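You operate a simulated robot arm through the tools that you are given. There is no shell and no other tool. Be economical: measure what you need, move in short steps, check, and stop when the job is done.

Carry out the task below with a simulated robot arm. There is one attempt and no reset: what you move stays moved.

TASK
Take the white cartridge and leave it on the red tray.
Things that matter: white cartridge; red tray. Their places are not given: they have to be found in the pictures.

It is judged by the outcome, as a careful person would: the job done as asked, and still so three seconds after it is handed in. It fails if anything else is knocked over, pushed out of place, dropped, spilled or broken.

THE ROBOT
A 6-joint arm with a two-finger parallel gripper, fixed in place. Base frame: the origin is at the foot of the arm, x ahead of it, y to its left, z up; the work surface is at about z = 880. Lengths are in mm, angles in degrees, forces in N, time in s.
With the tool pointing down near the work surface it reaches from about 240 to 640 mm from the base axis. Its first joint turns from -66.0 to 66.0 degrees. Payload 2.7 kg.
Tool frame: the origin (TCP) lies between the finger pads and is the grasp point; the fingertips stand 23 mm ahead of it; z points along the fingers, y is the line along which they close. The gripper opens to 94 mm. The fingers are 38 mm wide and 10 mm thick; the gripper's body (54 by 96 mm) begins 39 mm behind the TCP.
Orientation is told as [roll, pitch, yaw] about the base's x, y, z axes, in that order, counted from this pose: with the fingers straight down and closing along the base's y, the tool's x points along the base's -x, its y along +y and its z along -z.

THE INTERFACE
- The arm moves only by the tool arm_command. Its argument "moves" is a list that holds one entry, the list of rows, each a list of 5 numbers: the finger opening in mm, from 0 to 94, then the shift along the base's x, y, z in mm, then the turn about the base's z in degrees. In form: [[[fingers, tx, ty, tz, yaw], ...]]. A call has 1 to 10 rows; each row shifts and turns the commanded pose from where the row before left it. A row lasts 0.2 s, in which the tool goes at most 50 mm and 8.6 degrees; a call with a longer step from one row to the next is refused whole, and so is a gripper value outside its range. A pose out of reach is approached as far as the arm can. The call stops where the force on the tool passes 40 N (or 10 N more than at its start, if that is more) or the arm is blocked; 0.2 s more then pass. The fingers move at their own pace (about 45 mm/s each) and stop on an object; they squeeze with about 36 N. The grip force told is the motor's: it shows also when the fingers shut on nothing. Time passes only in rows, and 0.2 s behind the last, so rows that do not move let the fingers close. It gives the time, the measured TCP pose, the force on the tool (base axes), the opening and the grip force at its end, in the units of the frame above (readings bear some noise), and new pictures: "views" is both (left out), scene, wrist or none.
- Cameras (640 x 400 px; columns grow to the right, rows downward): "scene" is fixed at [77.4, -426.5, 1421.6]; the picture's right is [0.79, -0.61, 0.00], its down [-0.24, -0.32, -0.92] and it looks along [0.56, 0.73, -0.40] (base axes); focal length 328 px, centre (320, 200). "wrist" rides on the gripper at [-39, 0, -44] in the tool frame; the picture's right is [0.00, -1.00, 0.00], its down [0.97, 0.00, -0.24] and it looks along [0.24, 0.00, 0.97] (tool axes); focal length 218 px, centre (320, 200).
- pixel_to_xyz(camera, pixels): there is no depth. For up to 12 entries [column, row, z] of the newest picture of that camera ("zoom" is the newest enlarged one), the place [x, y] in the base frame at which the ray of that pixel passes the height z, good to about 2 mm. No time passes.
- inspect(camera, box): a new picture of the part [left, top, right, bottom] of that camera's present view, enlarged. No time passes.
- hand_in(): hands the job in; it is judged then, once.

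Work in short steps. Measure before you move; look again where a grasp or a placing could have gone wrong, and mend it. You have 60 turns and 120 pictures in all, the two below and enlarged ones among them. Open the gripper and draw the arm clear of the work before you hand the job in, unless the task says otherwise; then end with one line.

The tools are called after "Emit:" as a command line: name --argument value ..., lists and objects as JSON in quotes. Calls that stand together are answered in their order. arm_command: Moves the arm, as the interface text tells. Its arguments: {"type":"object","properties":{"moves":{"type":"array","items":{"type":"array","items":{"type":"array","items":{"type":"number"}}}},"views":{"type":"string","enum":["both","scene","wrist","none"]}},"required":["moves"]} The other tools are called the same way: pixel_to_xyz (camera, pixels) gives the place at which the rays of pixels pass given heights; inspect (camera, box) takes an enlarged picture of a part of a camera's view; hand_in () hands the job in.

At the start:

```text
clock: 0.0
tool_pos: [424.1, -6.2, 1233.2]
orientation: [-0.1, 0.0, 0.0]
contact_force: [-0.1, -0.3, -0.6]
grip_width: 93.9
finger_force: 0.2
```

scene: 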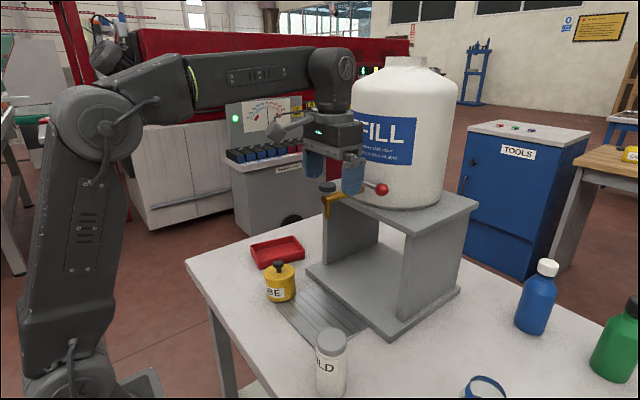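
wrist: 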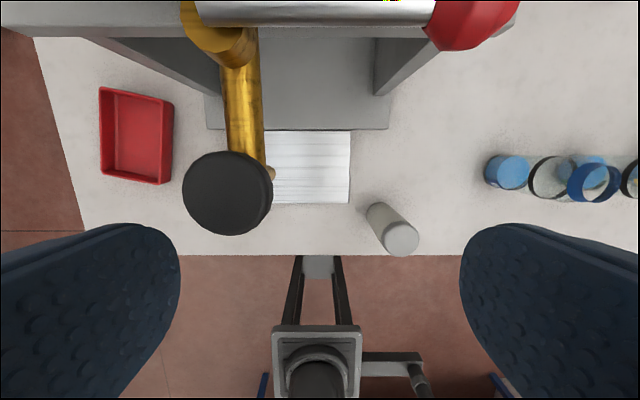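

The white cylinder stands at scene (331,362) and the red tray at (277,251). I enlarge both before measuring.

Emit:
inspect --camera "scene" --box '[230, 220, 430, 400]'

Emit:
inspect --camera "wrist" --box '[60, 60, 460, 270]'

Emit:
inspect --camera "scene" --box '[260, 100, 480, 330]'

```text
2.22 times, centred on (330, 310) of scene
```

zoom: 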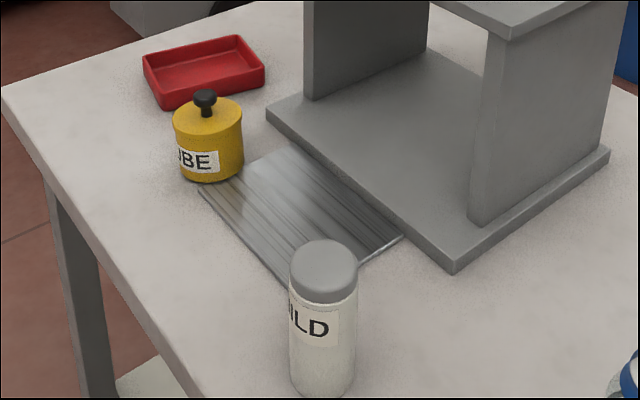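

```text
1.60 times, centred on (260, 165) of wrist
```

zoom: 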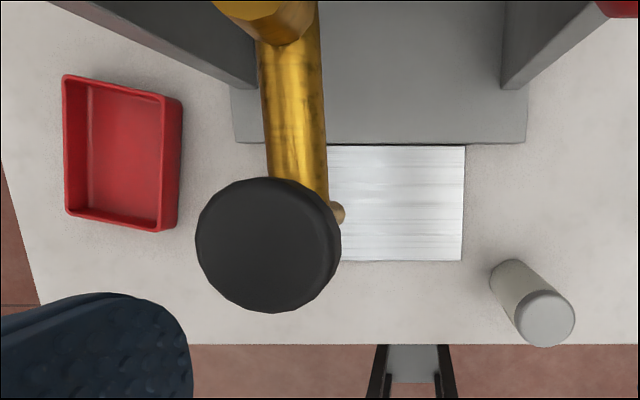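

```text
1.74 times, centred on (370, 215) of scene
```

zoom: 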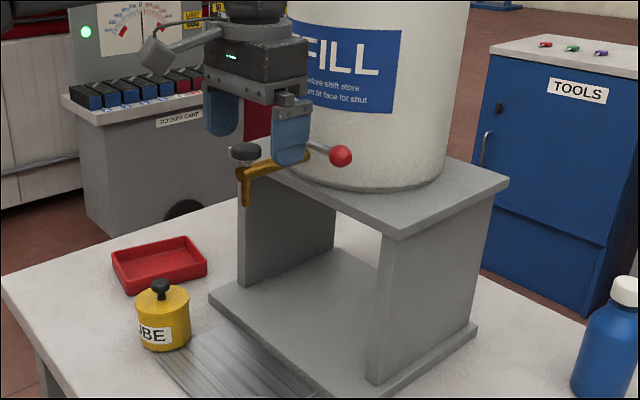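

Emit:
pixel_to_xyz --camera "wrist" --pixels '[[378, 213, 880], [366, 208, 880], [389, 203, 880], [402, 240, 960], [402, 240, 980], [402, 240, 1000], [102, 87, 910], [172, 103, 910], [162, 184, 910], [101, 173, 910], [228, 193, 1100], [228, 193, 1150]]'

Emit:
pixel_to_xyz --camera "scene" --pixels '[[331, 397, 880], [332, 341, 960], [332, 341, 980], [332, 341, 1000], [250, 244, 910], [296, 236, 910], [305, 251, 910], [257, 268, 910], [259, 268, 880], [281, 297, 880], [327, 187, 1100], [327, 187, 1150]]'

```text
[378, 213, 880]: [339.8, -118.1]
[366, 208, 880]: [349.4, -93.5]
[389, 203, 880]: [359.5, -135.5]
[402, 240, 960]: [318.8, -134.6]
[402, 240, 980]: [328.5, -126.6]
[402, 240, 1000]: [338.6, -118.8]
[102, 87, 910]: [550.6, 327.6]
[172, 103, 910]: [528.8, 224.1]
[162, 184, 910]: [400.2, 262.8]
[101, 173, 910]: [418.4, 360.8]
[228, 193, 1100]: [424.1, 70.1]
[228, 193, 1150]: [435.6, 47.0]
```

```text
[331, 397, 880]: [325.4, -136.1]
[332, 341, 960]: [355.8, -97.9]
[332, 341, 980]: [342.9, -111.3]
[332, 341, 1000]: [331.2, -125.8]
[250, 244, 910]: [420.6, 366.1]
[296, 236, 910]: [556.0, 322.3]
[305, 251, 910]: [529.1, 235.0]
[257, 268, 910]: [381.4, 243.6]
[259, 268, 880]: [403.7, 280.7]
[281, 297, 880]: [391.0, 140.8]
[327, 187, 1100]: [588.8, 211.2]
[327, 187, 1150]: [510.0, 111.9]
```

The cartridge top is at z≈990, centre about (336,-120). The tap knob seems to sit just below the gripper. I back off in -x at this height, then go sideways over the cartridge.

Emit:
arm_command --moves '[[[94, -30, 0, 0, 0], [94, -45, 0, 0, 0], [94, -15, -25, 0, 0], [94, 0, -45, 0, 0], [94, 0, -44, 0, 0], [94, 0, 0, 0, 0]]]'

```text
clock: 1.4
tool_pos: [333.0, -124.0, 1234.4]
orientation: [-0.1, -0.1, 0.0]
contact_force: [0.0, -0.2, 0.3]
grip_width: 93.8
finger_force: 0.2
```

scene: 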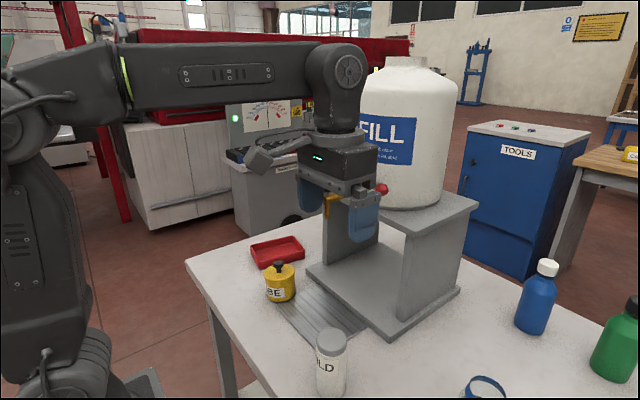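
wrist: 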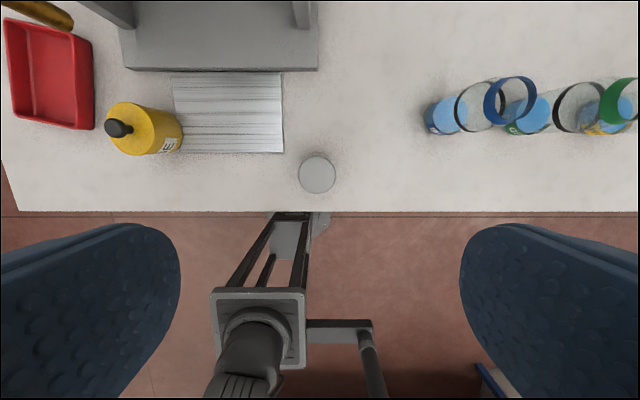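

Emit:
pixel_to_xyz --camera "wrist" --pixels '[[317, 174, 990], [298, 174, 990], [336, 174, 990], [317, 155, 990], [317, 193, 990], [4, 20, 905], [72, 32, 905], [94, 130, 890], [14, 120, 905], [116, 129, 970], [152, 130, 945]]'

Emit:
pixel_to_xyz --camera "scene" --pixels '[[332, 341, 985], [332, 341, 990], [332, 341, 995], [279, 265, 965], [279, 265, 980]]'

Emit:
inspect --camera "wrist" --box '[0, 0, 340, 212]'

```text
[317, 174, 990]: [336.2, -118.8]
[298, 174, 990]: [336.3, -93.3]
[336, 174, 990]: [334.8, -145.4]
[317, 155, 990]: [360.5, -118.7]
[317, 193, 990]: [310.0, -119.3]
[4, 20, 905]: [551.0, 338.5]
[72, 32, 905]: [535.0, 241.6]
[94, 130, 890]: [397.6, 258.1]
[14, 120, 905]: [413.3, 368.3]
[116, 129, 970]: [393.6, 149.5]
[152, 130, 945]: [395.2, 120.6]
```

```text
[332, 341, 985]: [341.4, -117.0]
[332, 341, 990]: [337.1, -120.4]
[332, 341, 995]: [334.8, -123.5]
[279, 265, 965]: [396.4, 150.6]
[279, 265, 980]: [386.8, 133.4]
```

```text
1.88 times, centred on (170, 106) of wrist
```

zoom: 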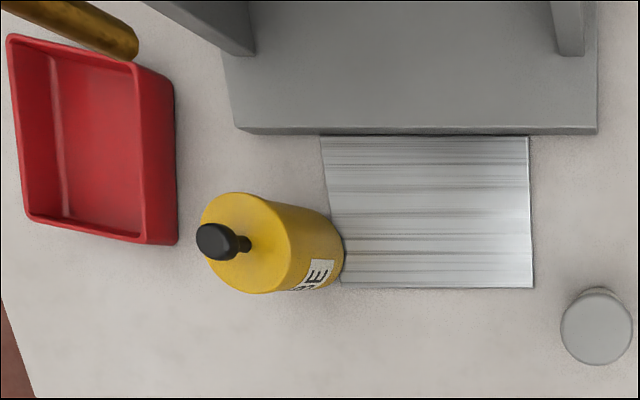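

Cartridge axis is at (336,-119.5), diameter about 50. I descend to above its top and check.

Emit:
arm_command --moves '[[[94, 2, 2, -40, 0], [94, 0, 0, -45, 0], [94, 0, 0, -45, 0], [94, 0, 0, -40, 0], [94, 0, 0, -20, 0], [94, 0, 0, 0, 0]]]'

```text
clock: 2.8
tool_pos: [337.8, -118.3, 1041.8]
orientation: [0.0, -0.1, -0.1]
contact_force: [-0.3, 0.4, 0.2]
grip_width: 94.0
finger_force: 0.1
```

scene: 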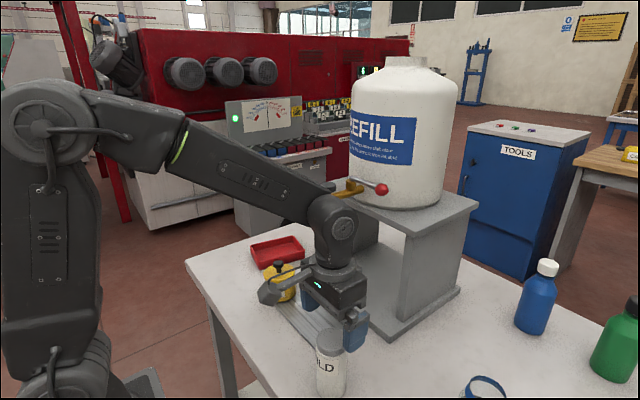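
wrist: 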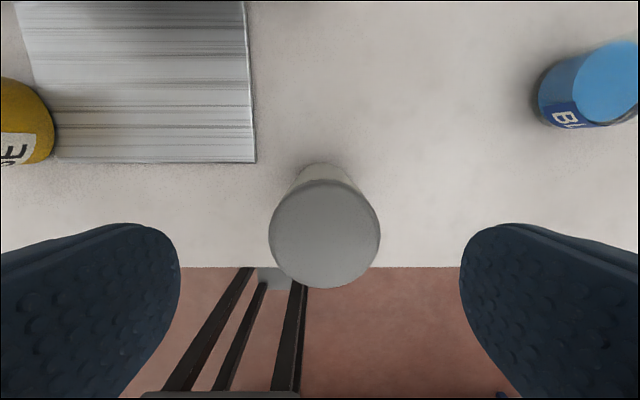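

Emit:
pixel_to_xyz --camera "wrist" --pixels '[[325, 234, 990], [269, 234, 990], [381, 234, 990], [325, 178, 990], [325, 290, 990]]'

Emit:
pixel_to_xyz --camera "scene" --pixels '[[268, 293, 1050], [268, 293, 1100], [268, 293, 1150], [300, 270, 1050], [300, 270, 1100], [300, 270, 1150]]'

Emit:
inspect --camera "scene" --box '[230, 220, 430, 400]'

```text
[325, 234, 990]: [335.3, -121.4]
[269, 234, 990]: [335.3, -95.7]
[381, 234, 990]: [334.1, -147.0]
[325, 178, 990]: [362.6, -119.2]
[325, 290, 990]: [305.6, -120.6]
```

```text
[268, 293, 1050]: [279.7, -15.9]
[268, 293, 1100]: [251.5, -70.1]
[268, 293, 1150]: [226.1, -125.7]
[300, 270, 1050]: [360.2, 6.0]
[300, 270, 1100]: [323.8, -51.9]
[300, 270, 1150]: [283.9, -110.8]
```

```text
2.22 times, centred on (330, 310) of scene
```

zoom: 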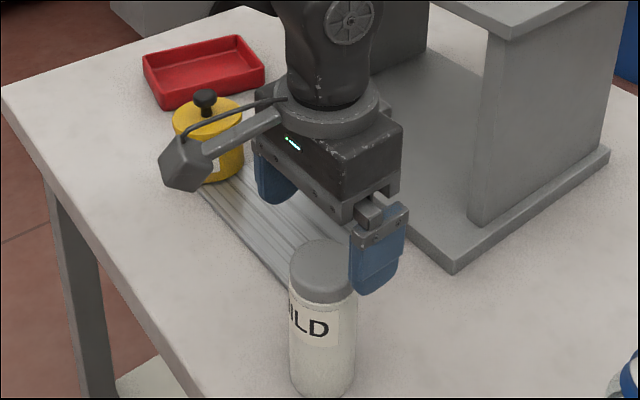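

The cartridge is centred between the fingers (axis ~(335,-121)). I descend to z≈963 and look before closing.

Emit:
arm_command --moves '[[[94, -1, -2, -30, 0], [94, 0, 0, -30, 0], [94, 0, 0, -18, 0], [94, 0, 0, 0, 0]]]'

Emit:
inspect --camera "scene" --box '[230, 220, 430, 400]'

```text
clock: 3.8
tool_pos: [335.2, -120.2, 963.6]
orientation: [-0.1, -0.1, 0.0]
contact_force: [1.3, -0.3, -0.1]
grip_width: 94.0
finger_force: 0.0
```

scene: 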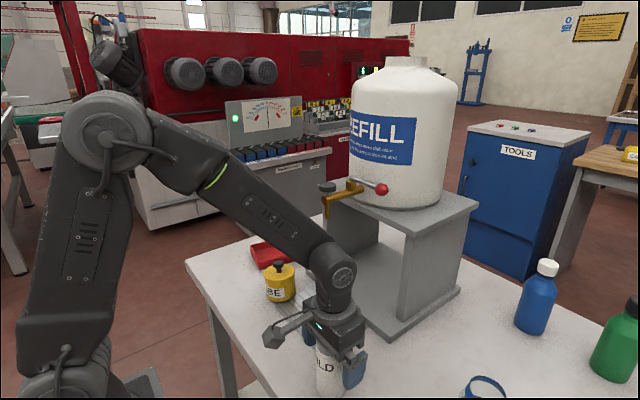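
wrist: 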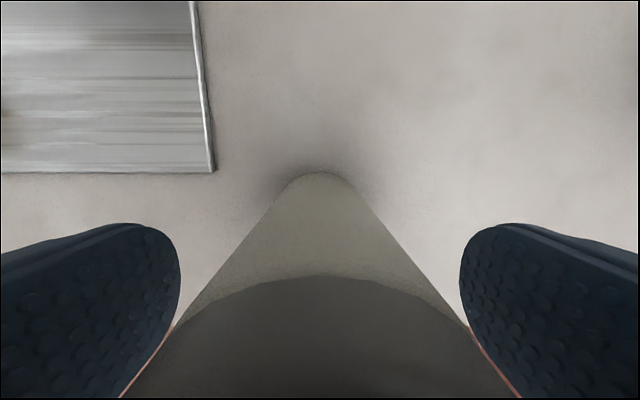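

```text
2.22 times, centred on (330, 310) of scene
```

zoom: 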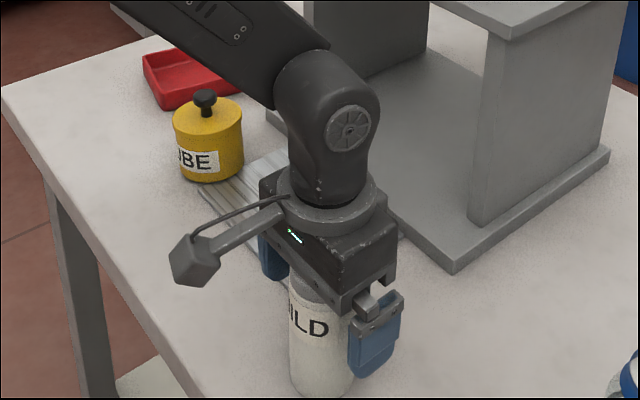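

Centred, no contact. Closing.

Emit:
arm_command --moves '[[[40, 0, 0, 0, 0], [40, 0, 0, 0, 0], [40, 0, 0, 0, 0], [40, 0, 0, 0, 0], [40, 0, 0, 0, 0]]]' --views "wrist"

```text
clock: 5.0
tool_pos: [337.2, -120.9, 965.2]
orientation: [-0.1, -0.1, 0.0]
contact_force: [0.7, -0.1, -0.1]
grip_width: 50.5
finger_force: 36.2
```

wrist: 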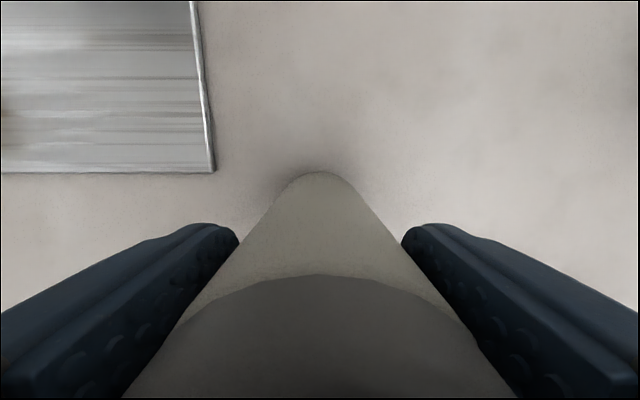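

Gripped at 50.5 mm with 36 N. Lifting slowly, then drawing back.

Emit:
arm_command --moves '[[[40, 0, 0, 10, 0], [40, 0, 0, 20, 0], [40, 0, 0, 30, 0], [40, 0, 0, 35, 0], [40, -10, 0, 25, 0], [40, -20, 0, 10, 0], [40, 0, 0, 0, 0]]]'

```text
clock: 6.6
tool_pos: [305.5, -120.5, 1095.8]
orientation: [-0.1, -0.1, 0.0]
contact_force: [0.2, -0.4, 0.7]
grip_width: 50.6
finger_force: 36.2
```

scene: 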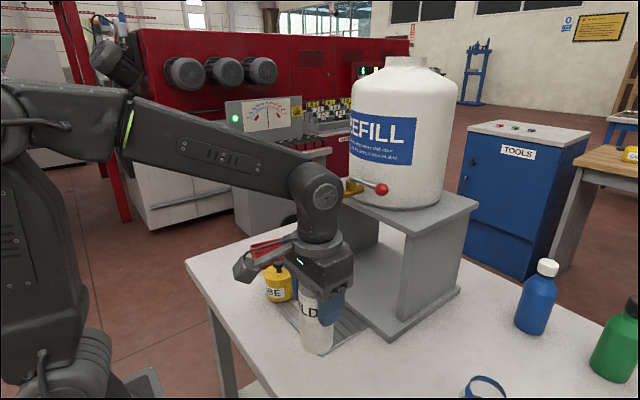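
wrist: 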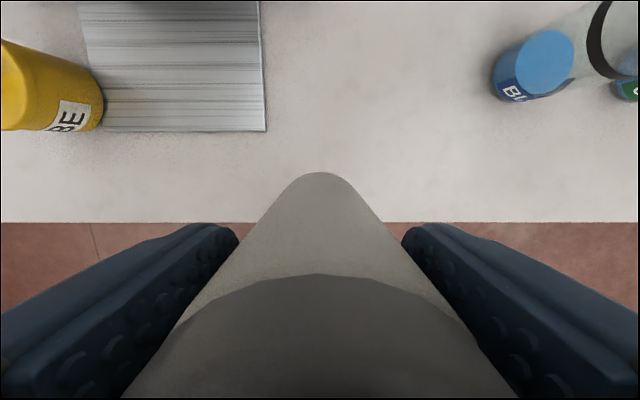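

Held firmly, bottom ≈ z 1010, above the yellow can. I carry along +y at x≈305, clear of the tap.

Emit:
arm_command --moves '[[[40, 0, 20, 0, 0], [40, 0, 35, 0, 0], [40, 0, 40, 0, 0], [40, 0, 40, 0, 0], [40, 0, 40, 0, 0], [40, 0, 40, 0, 0], [40, 0, 40, 0, 0], [40, 0, 30, 0, 0], [40, 0, 15, 0, 0], [40, 0, 0, 0, 0]]]'

```text
clock: 8.8
tool_pos: [303.8, 179.5, 1093.8]
orientation: [-0.2, -0.1, 0.1]
contact_force: [0.4, -0.8, -0.9]
grip_width: 50.6
finger_force: 35.7
```

scene: 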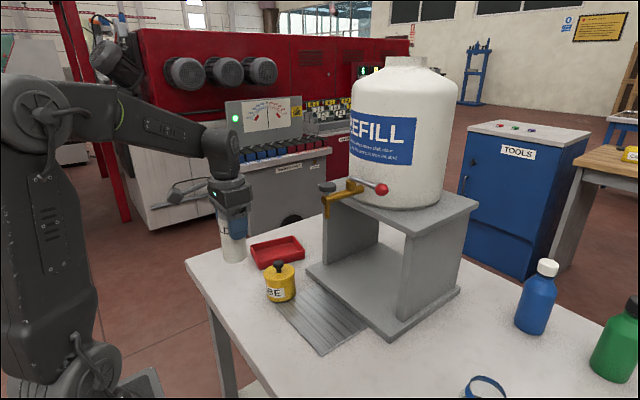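
wrist: 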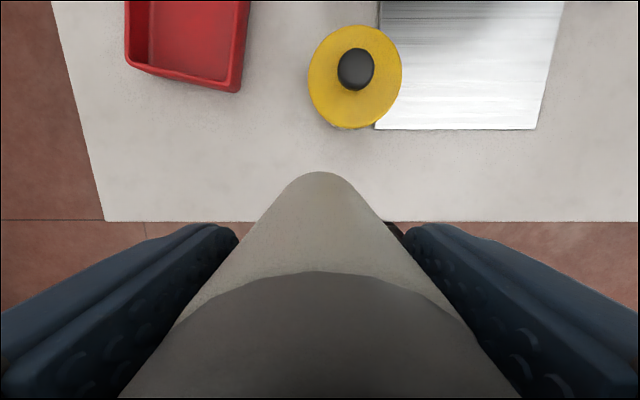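

Now on to y≈290, to view the tray from straight ahead.

Emit:
arm_command --moves '[[[40, 0, 30, 0, 0], [40, 0, 40, 0, 0], [40, 0, 30, 0, 0], [40, 0, 12, 0, 0], [40, 0, 0, 0, 0]]]'

```text
clock: 10.0
tool_pos: [304.0, 292.1, 1093.4]
orientation: [-0.1, -0.1, 0.0]
contact_force: [0.0, -0.2, 0.3]
grip_width: 50.5
finger_force: 36.1
```

scene: 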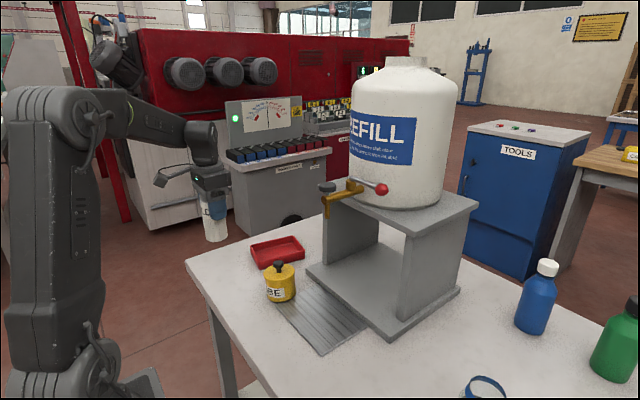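
wrist: 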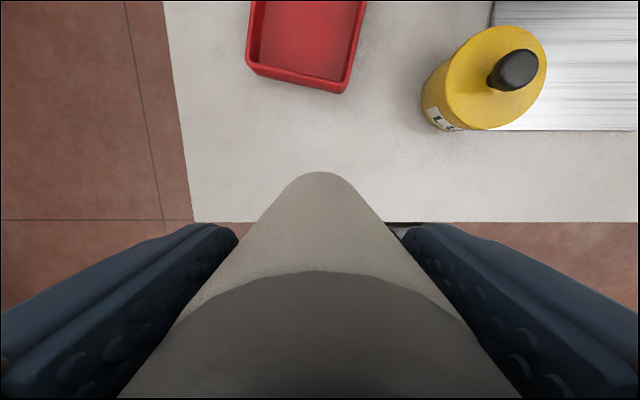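

Emit:
pixel_to_xyz --camera "wrist" --pixels '[[246, 62, 905], [348, 82, 905], [345, 93, 880], [252, 75, 880], [366, 2, 905], [258, 62, 885], [340, 78, 885]]'

Emit:
inspect --camera "scene" --box '[235, 225, 319, 278]'

```text
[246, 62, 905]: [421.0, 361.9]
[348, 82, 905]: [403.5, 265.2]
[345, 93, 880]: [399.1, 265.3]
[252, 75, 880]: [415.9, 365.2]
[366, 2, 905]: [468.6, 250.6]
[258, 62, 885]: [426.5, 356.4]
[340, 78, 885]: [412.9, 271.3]
```

```text
7.55 times, centred on (277, 252) of scene
```

zoom: 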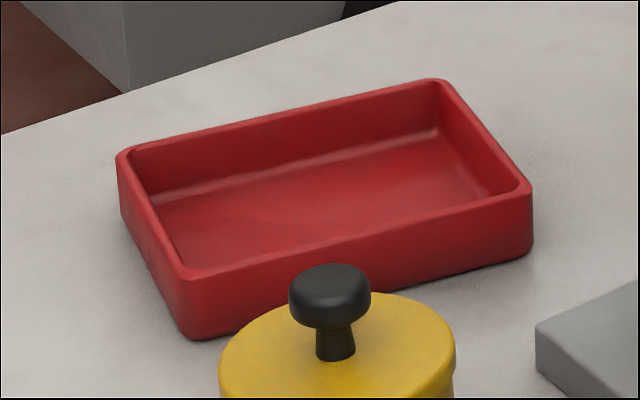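

Emit:
pixel_to_xyz --camera "zoom" --pixels '[[119, 155, 902], [440, 80, 902], [530, 188, 902], [188, 278, 902], [195, 340, 880], [532, 250, 880], [155, 200, 884], [438, 132, 884], [500, 195, 884]]'

```text
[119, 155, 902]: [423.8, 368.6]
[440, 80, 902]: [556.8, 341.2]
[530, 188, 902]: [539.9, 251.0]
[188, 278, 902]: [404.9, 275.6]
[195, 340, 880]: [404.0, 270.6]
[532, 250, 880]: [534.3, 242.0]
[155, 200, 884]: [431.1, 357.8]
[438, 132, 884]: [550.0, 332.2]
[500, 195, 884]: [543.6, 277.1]
```

Tray centre is about (478,303), rim z≈902. I move forward above it at the same height.

Emit:
arm_command --moves '[[[40, 25, 0, 0, 0], [40, 40, 3, 0, 0], [40, 40, 3, 0, 0], [40, 40, 3, 0, 0], [40, 29, 2, 0, 0], [40, 0, 0, 0, 0]]]'

```text
clock: 11.4
tool_pos: [478.0, 301.5, 1096.8]
orientation: [-0.1, -0.1, 0.0]
contact_force: [-0.8, -0.4, -0.9]
grip_width: 50.8
finger_force: 35.9
```

scene: 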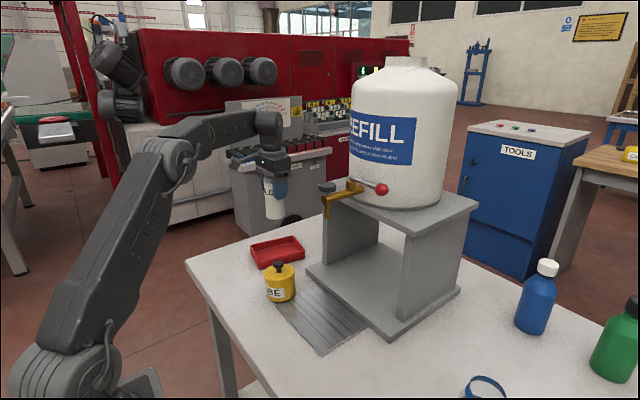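
wrist: 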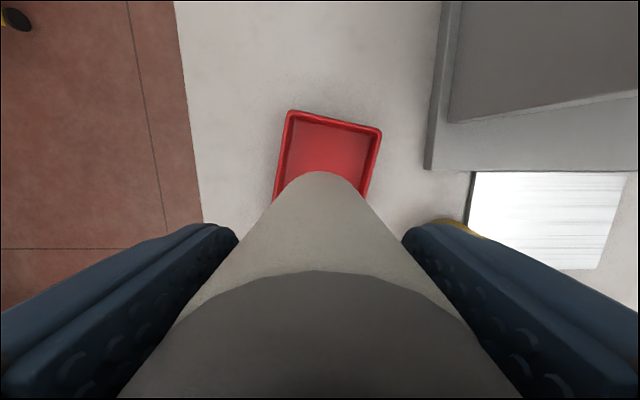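

Emit:
pixel_to_xyz --camera "wrist" --pixels '[[287, 111, 902], [381, 128, 902], [274, 195, 902], [366, 195, 902], [294, 121, 884], [371, 134, 884]]'

Emit:
arm_command --moves '[[[40, 0, 0, -25, 0], [40, 0, 0, -35, 0], [40, 0, 0, -25, 0], [40, 0, 0, -10, 0], [40, 0, 0, 0, 0]]]'

```text
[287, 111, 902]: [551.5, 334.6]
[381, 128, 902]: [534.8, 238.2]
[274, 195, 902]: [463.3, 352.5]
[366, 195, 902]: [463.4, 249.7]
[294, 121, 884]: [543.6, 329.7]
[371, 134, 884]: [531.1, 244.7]
```

```text
clock: 12.6
tool_pos: [477.9, 303.4, 999.5]
orientation: [-0.1, -0.2, -0.1]
contact_force: [0.3, 0.4, -0.1]
grip_width: 50.6
finger_force: 36.0
```

scene: 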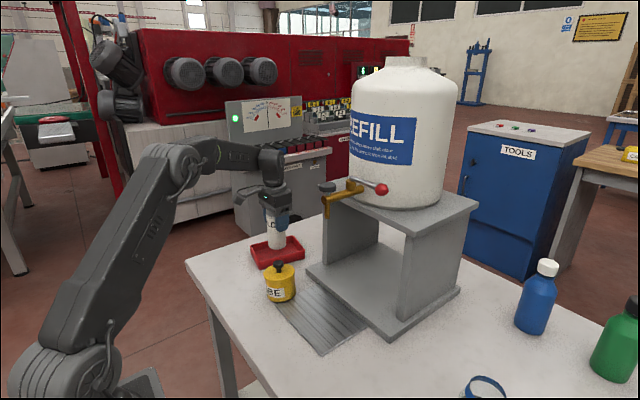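
wrist: 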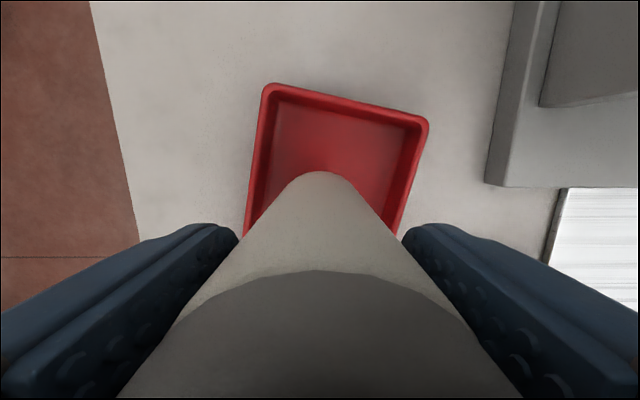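

Centred over the tray. Lowering to just above the floor (contact expected near z 968).

Emit:
arm_command --moves '[[[40, 0, -2, -15, 0], [40, 0, 0, -8, 0], [40, 0, 0, -3, 0], [40, 0, 0, -2, 0], [40, 0, 0, 0, 0]]]'

Emit:
inspect --camera "scene" --box '[235, 190, 335, 280]'

```text
clock: 13.8
tool_pos: [479.4, 301.6, 970.6]
orientation: [-0.1, -0.1, 0.0]
contact_force: [0.4, -0.1, -1.2]
grip_width: 50.8
finger_force: 36.0
```

scene: 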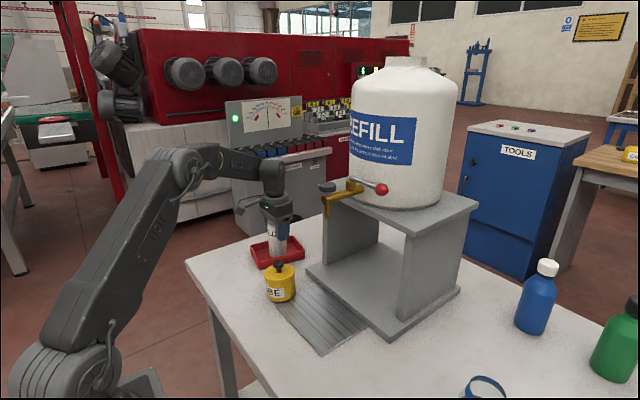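
wrist: 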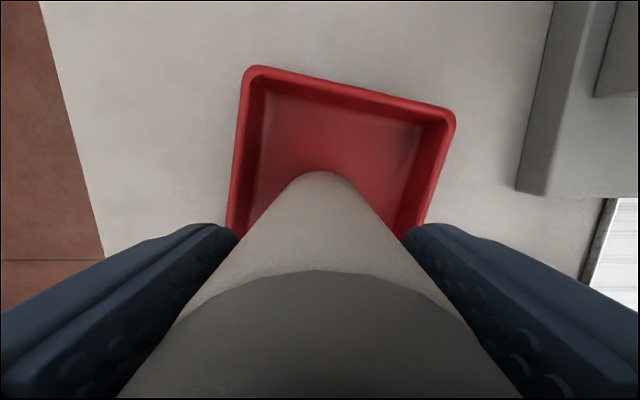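

```text
4.44 times, centred on (285, 235) of scene
```

zoom: 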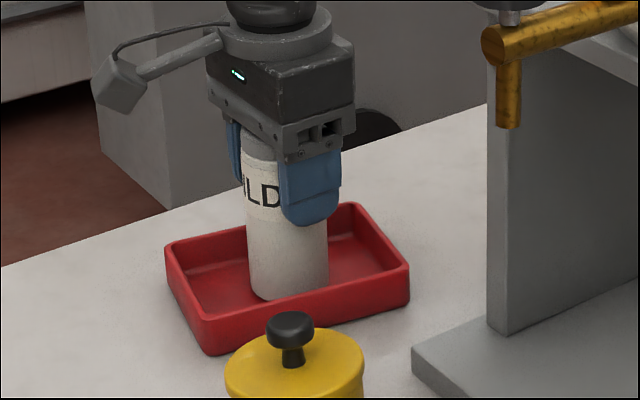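

No contact yet; lowering in 1 mm steps.

Emit:
arm_command --moves '[[[40, 0, 0, -1, 0], [40, 0, 0, -1, 0], [40, 0, 0, 0, 0]]]' --views "none"

Emit:
arm_command --moves '[[[40, 0, 0, -1, 0], [40, 0, 0, 0, 0]]]' --views "none"

```text
clock: 14.6
tool_pos: [479.4, 300.3, 968.5]
orientation: [0.0, -0.1, -0.1]
contact_force: [-0.7, -0.3, -0.1]
grip_width: 50.7
finger_force: 35.6
```

```text
clock: 15.2
tool_pos: [478.2, 298.8, 969.5]
orientation: [-0.1, 0.0, 0.0]
contact_force: [-1.1, 0.0, 3.0]
grip_width: 50.7
finger_force: 35.7
```

Emit:
arm_command --moves '[[[40, 0, 0, -0.7, 0], [40, 0, 0, 0, 0]]]' --views "none"

```text
clock: 15.8
tool_pos: [478.9, 301.3, 967.7]
orientation: [0.0, -0.2, 0.0]
contact_force: [-1.8, 0.8, 8.6]
grip_width: 50.7
finger_force: 35.2
```

Upward force of 8.6 N: it stands on the tray floor. Releasing.

Emit:
arm_command --moves '[[[60, 0, 0, 0, 0], [94, 0, 0, 0, 0], [94, 0, 0, 0, 0], [94, 0, 0, 0, 0], [94, 0, 0, 0, 0]]]'

```text
clock: 17.0
tool_pos: [478.8, 301.0, 968.2]
orientation: [-0.1, -0.1, 0.0]
contact_force: [0.8, 0.1, 1.0]
grip_width: 94.1
finger_force: 0.1
```

scene: 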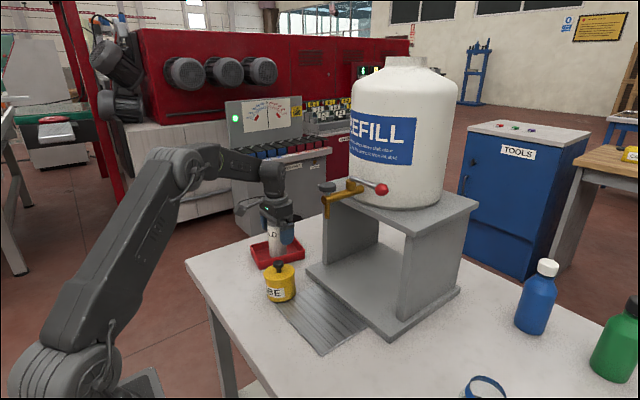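
wrist: 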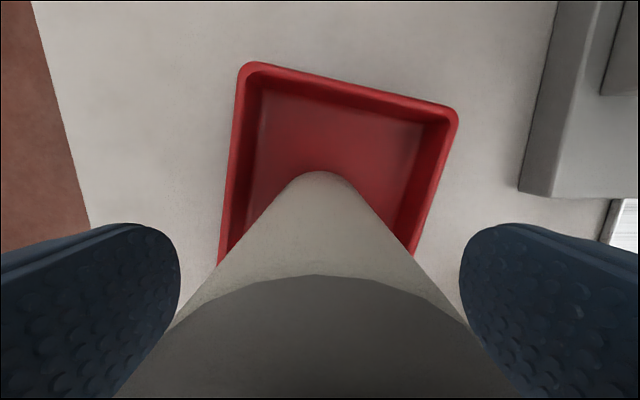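

Released and standing. Rising straight up, then drawing back.

Emit:
arm_command --moves '[[[94, 0, 0, 15, 0], [94, 0, 0, 30, 0], [94, 0, 0, 40, 0], [94, 0, 0, 40, 0], [94, 0, 0, 40, 0], [94, -40, 0, 10, 0], [94, -45, 0, 0, 0], [94, -45, 0, 0, 0], [94, -20, 0, 0, 0], [94, 0, 0, 0, 0]]]'

Emit:
inspect --camera "scene" --box '[225, 170, 345, 310]'

```text
clock: 19.2
tool_pos: [326.2, 301.9, 1143.0]
orientation: [0.0, -0.1, 0.0]
contact_force: [0.5, 0.5, -0.1]
grip_width: 93.8
finger_force: 0.1
```

scene: 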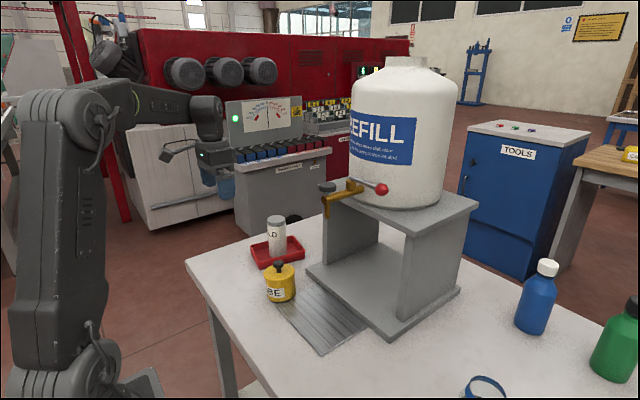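
wrist: 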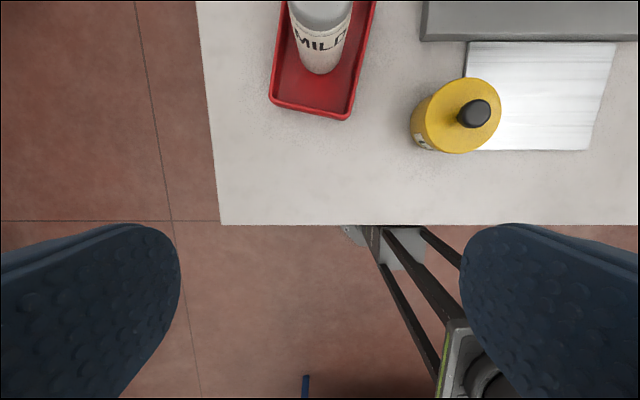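

```text
2.86 times, centred on (285, 240) of scene
```

zoom: 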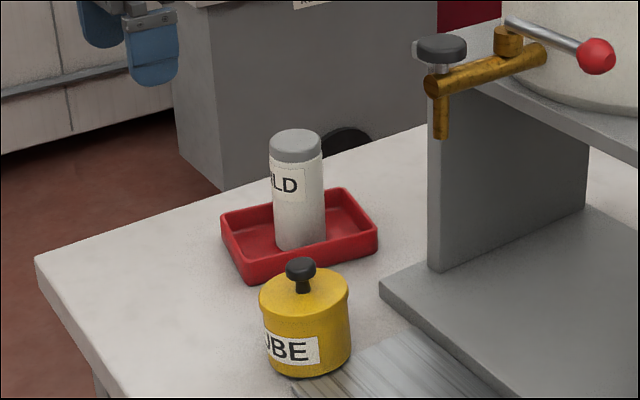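

The cartridge stands upright in the red tray, nothing else has moved, and the arm is clear. Handing in.

Emit:
hand_in

```text
The job is handed in.
```

The white cartridge is standing upright on the red tray, the gripper is open and the arm is clear; in the last pictures nothing else had moved.
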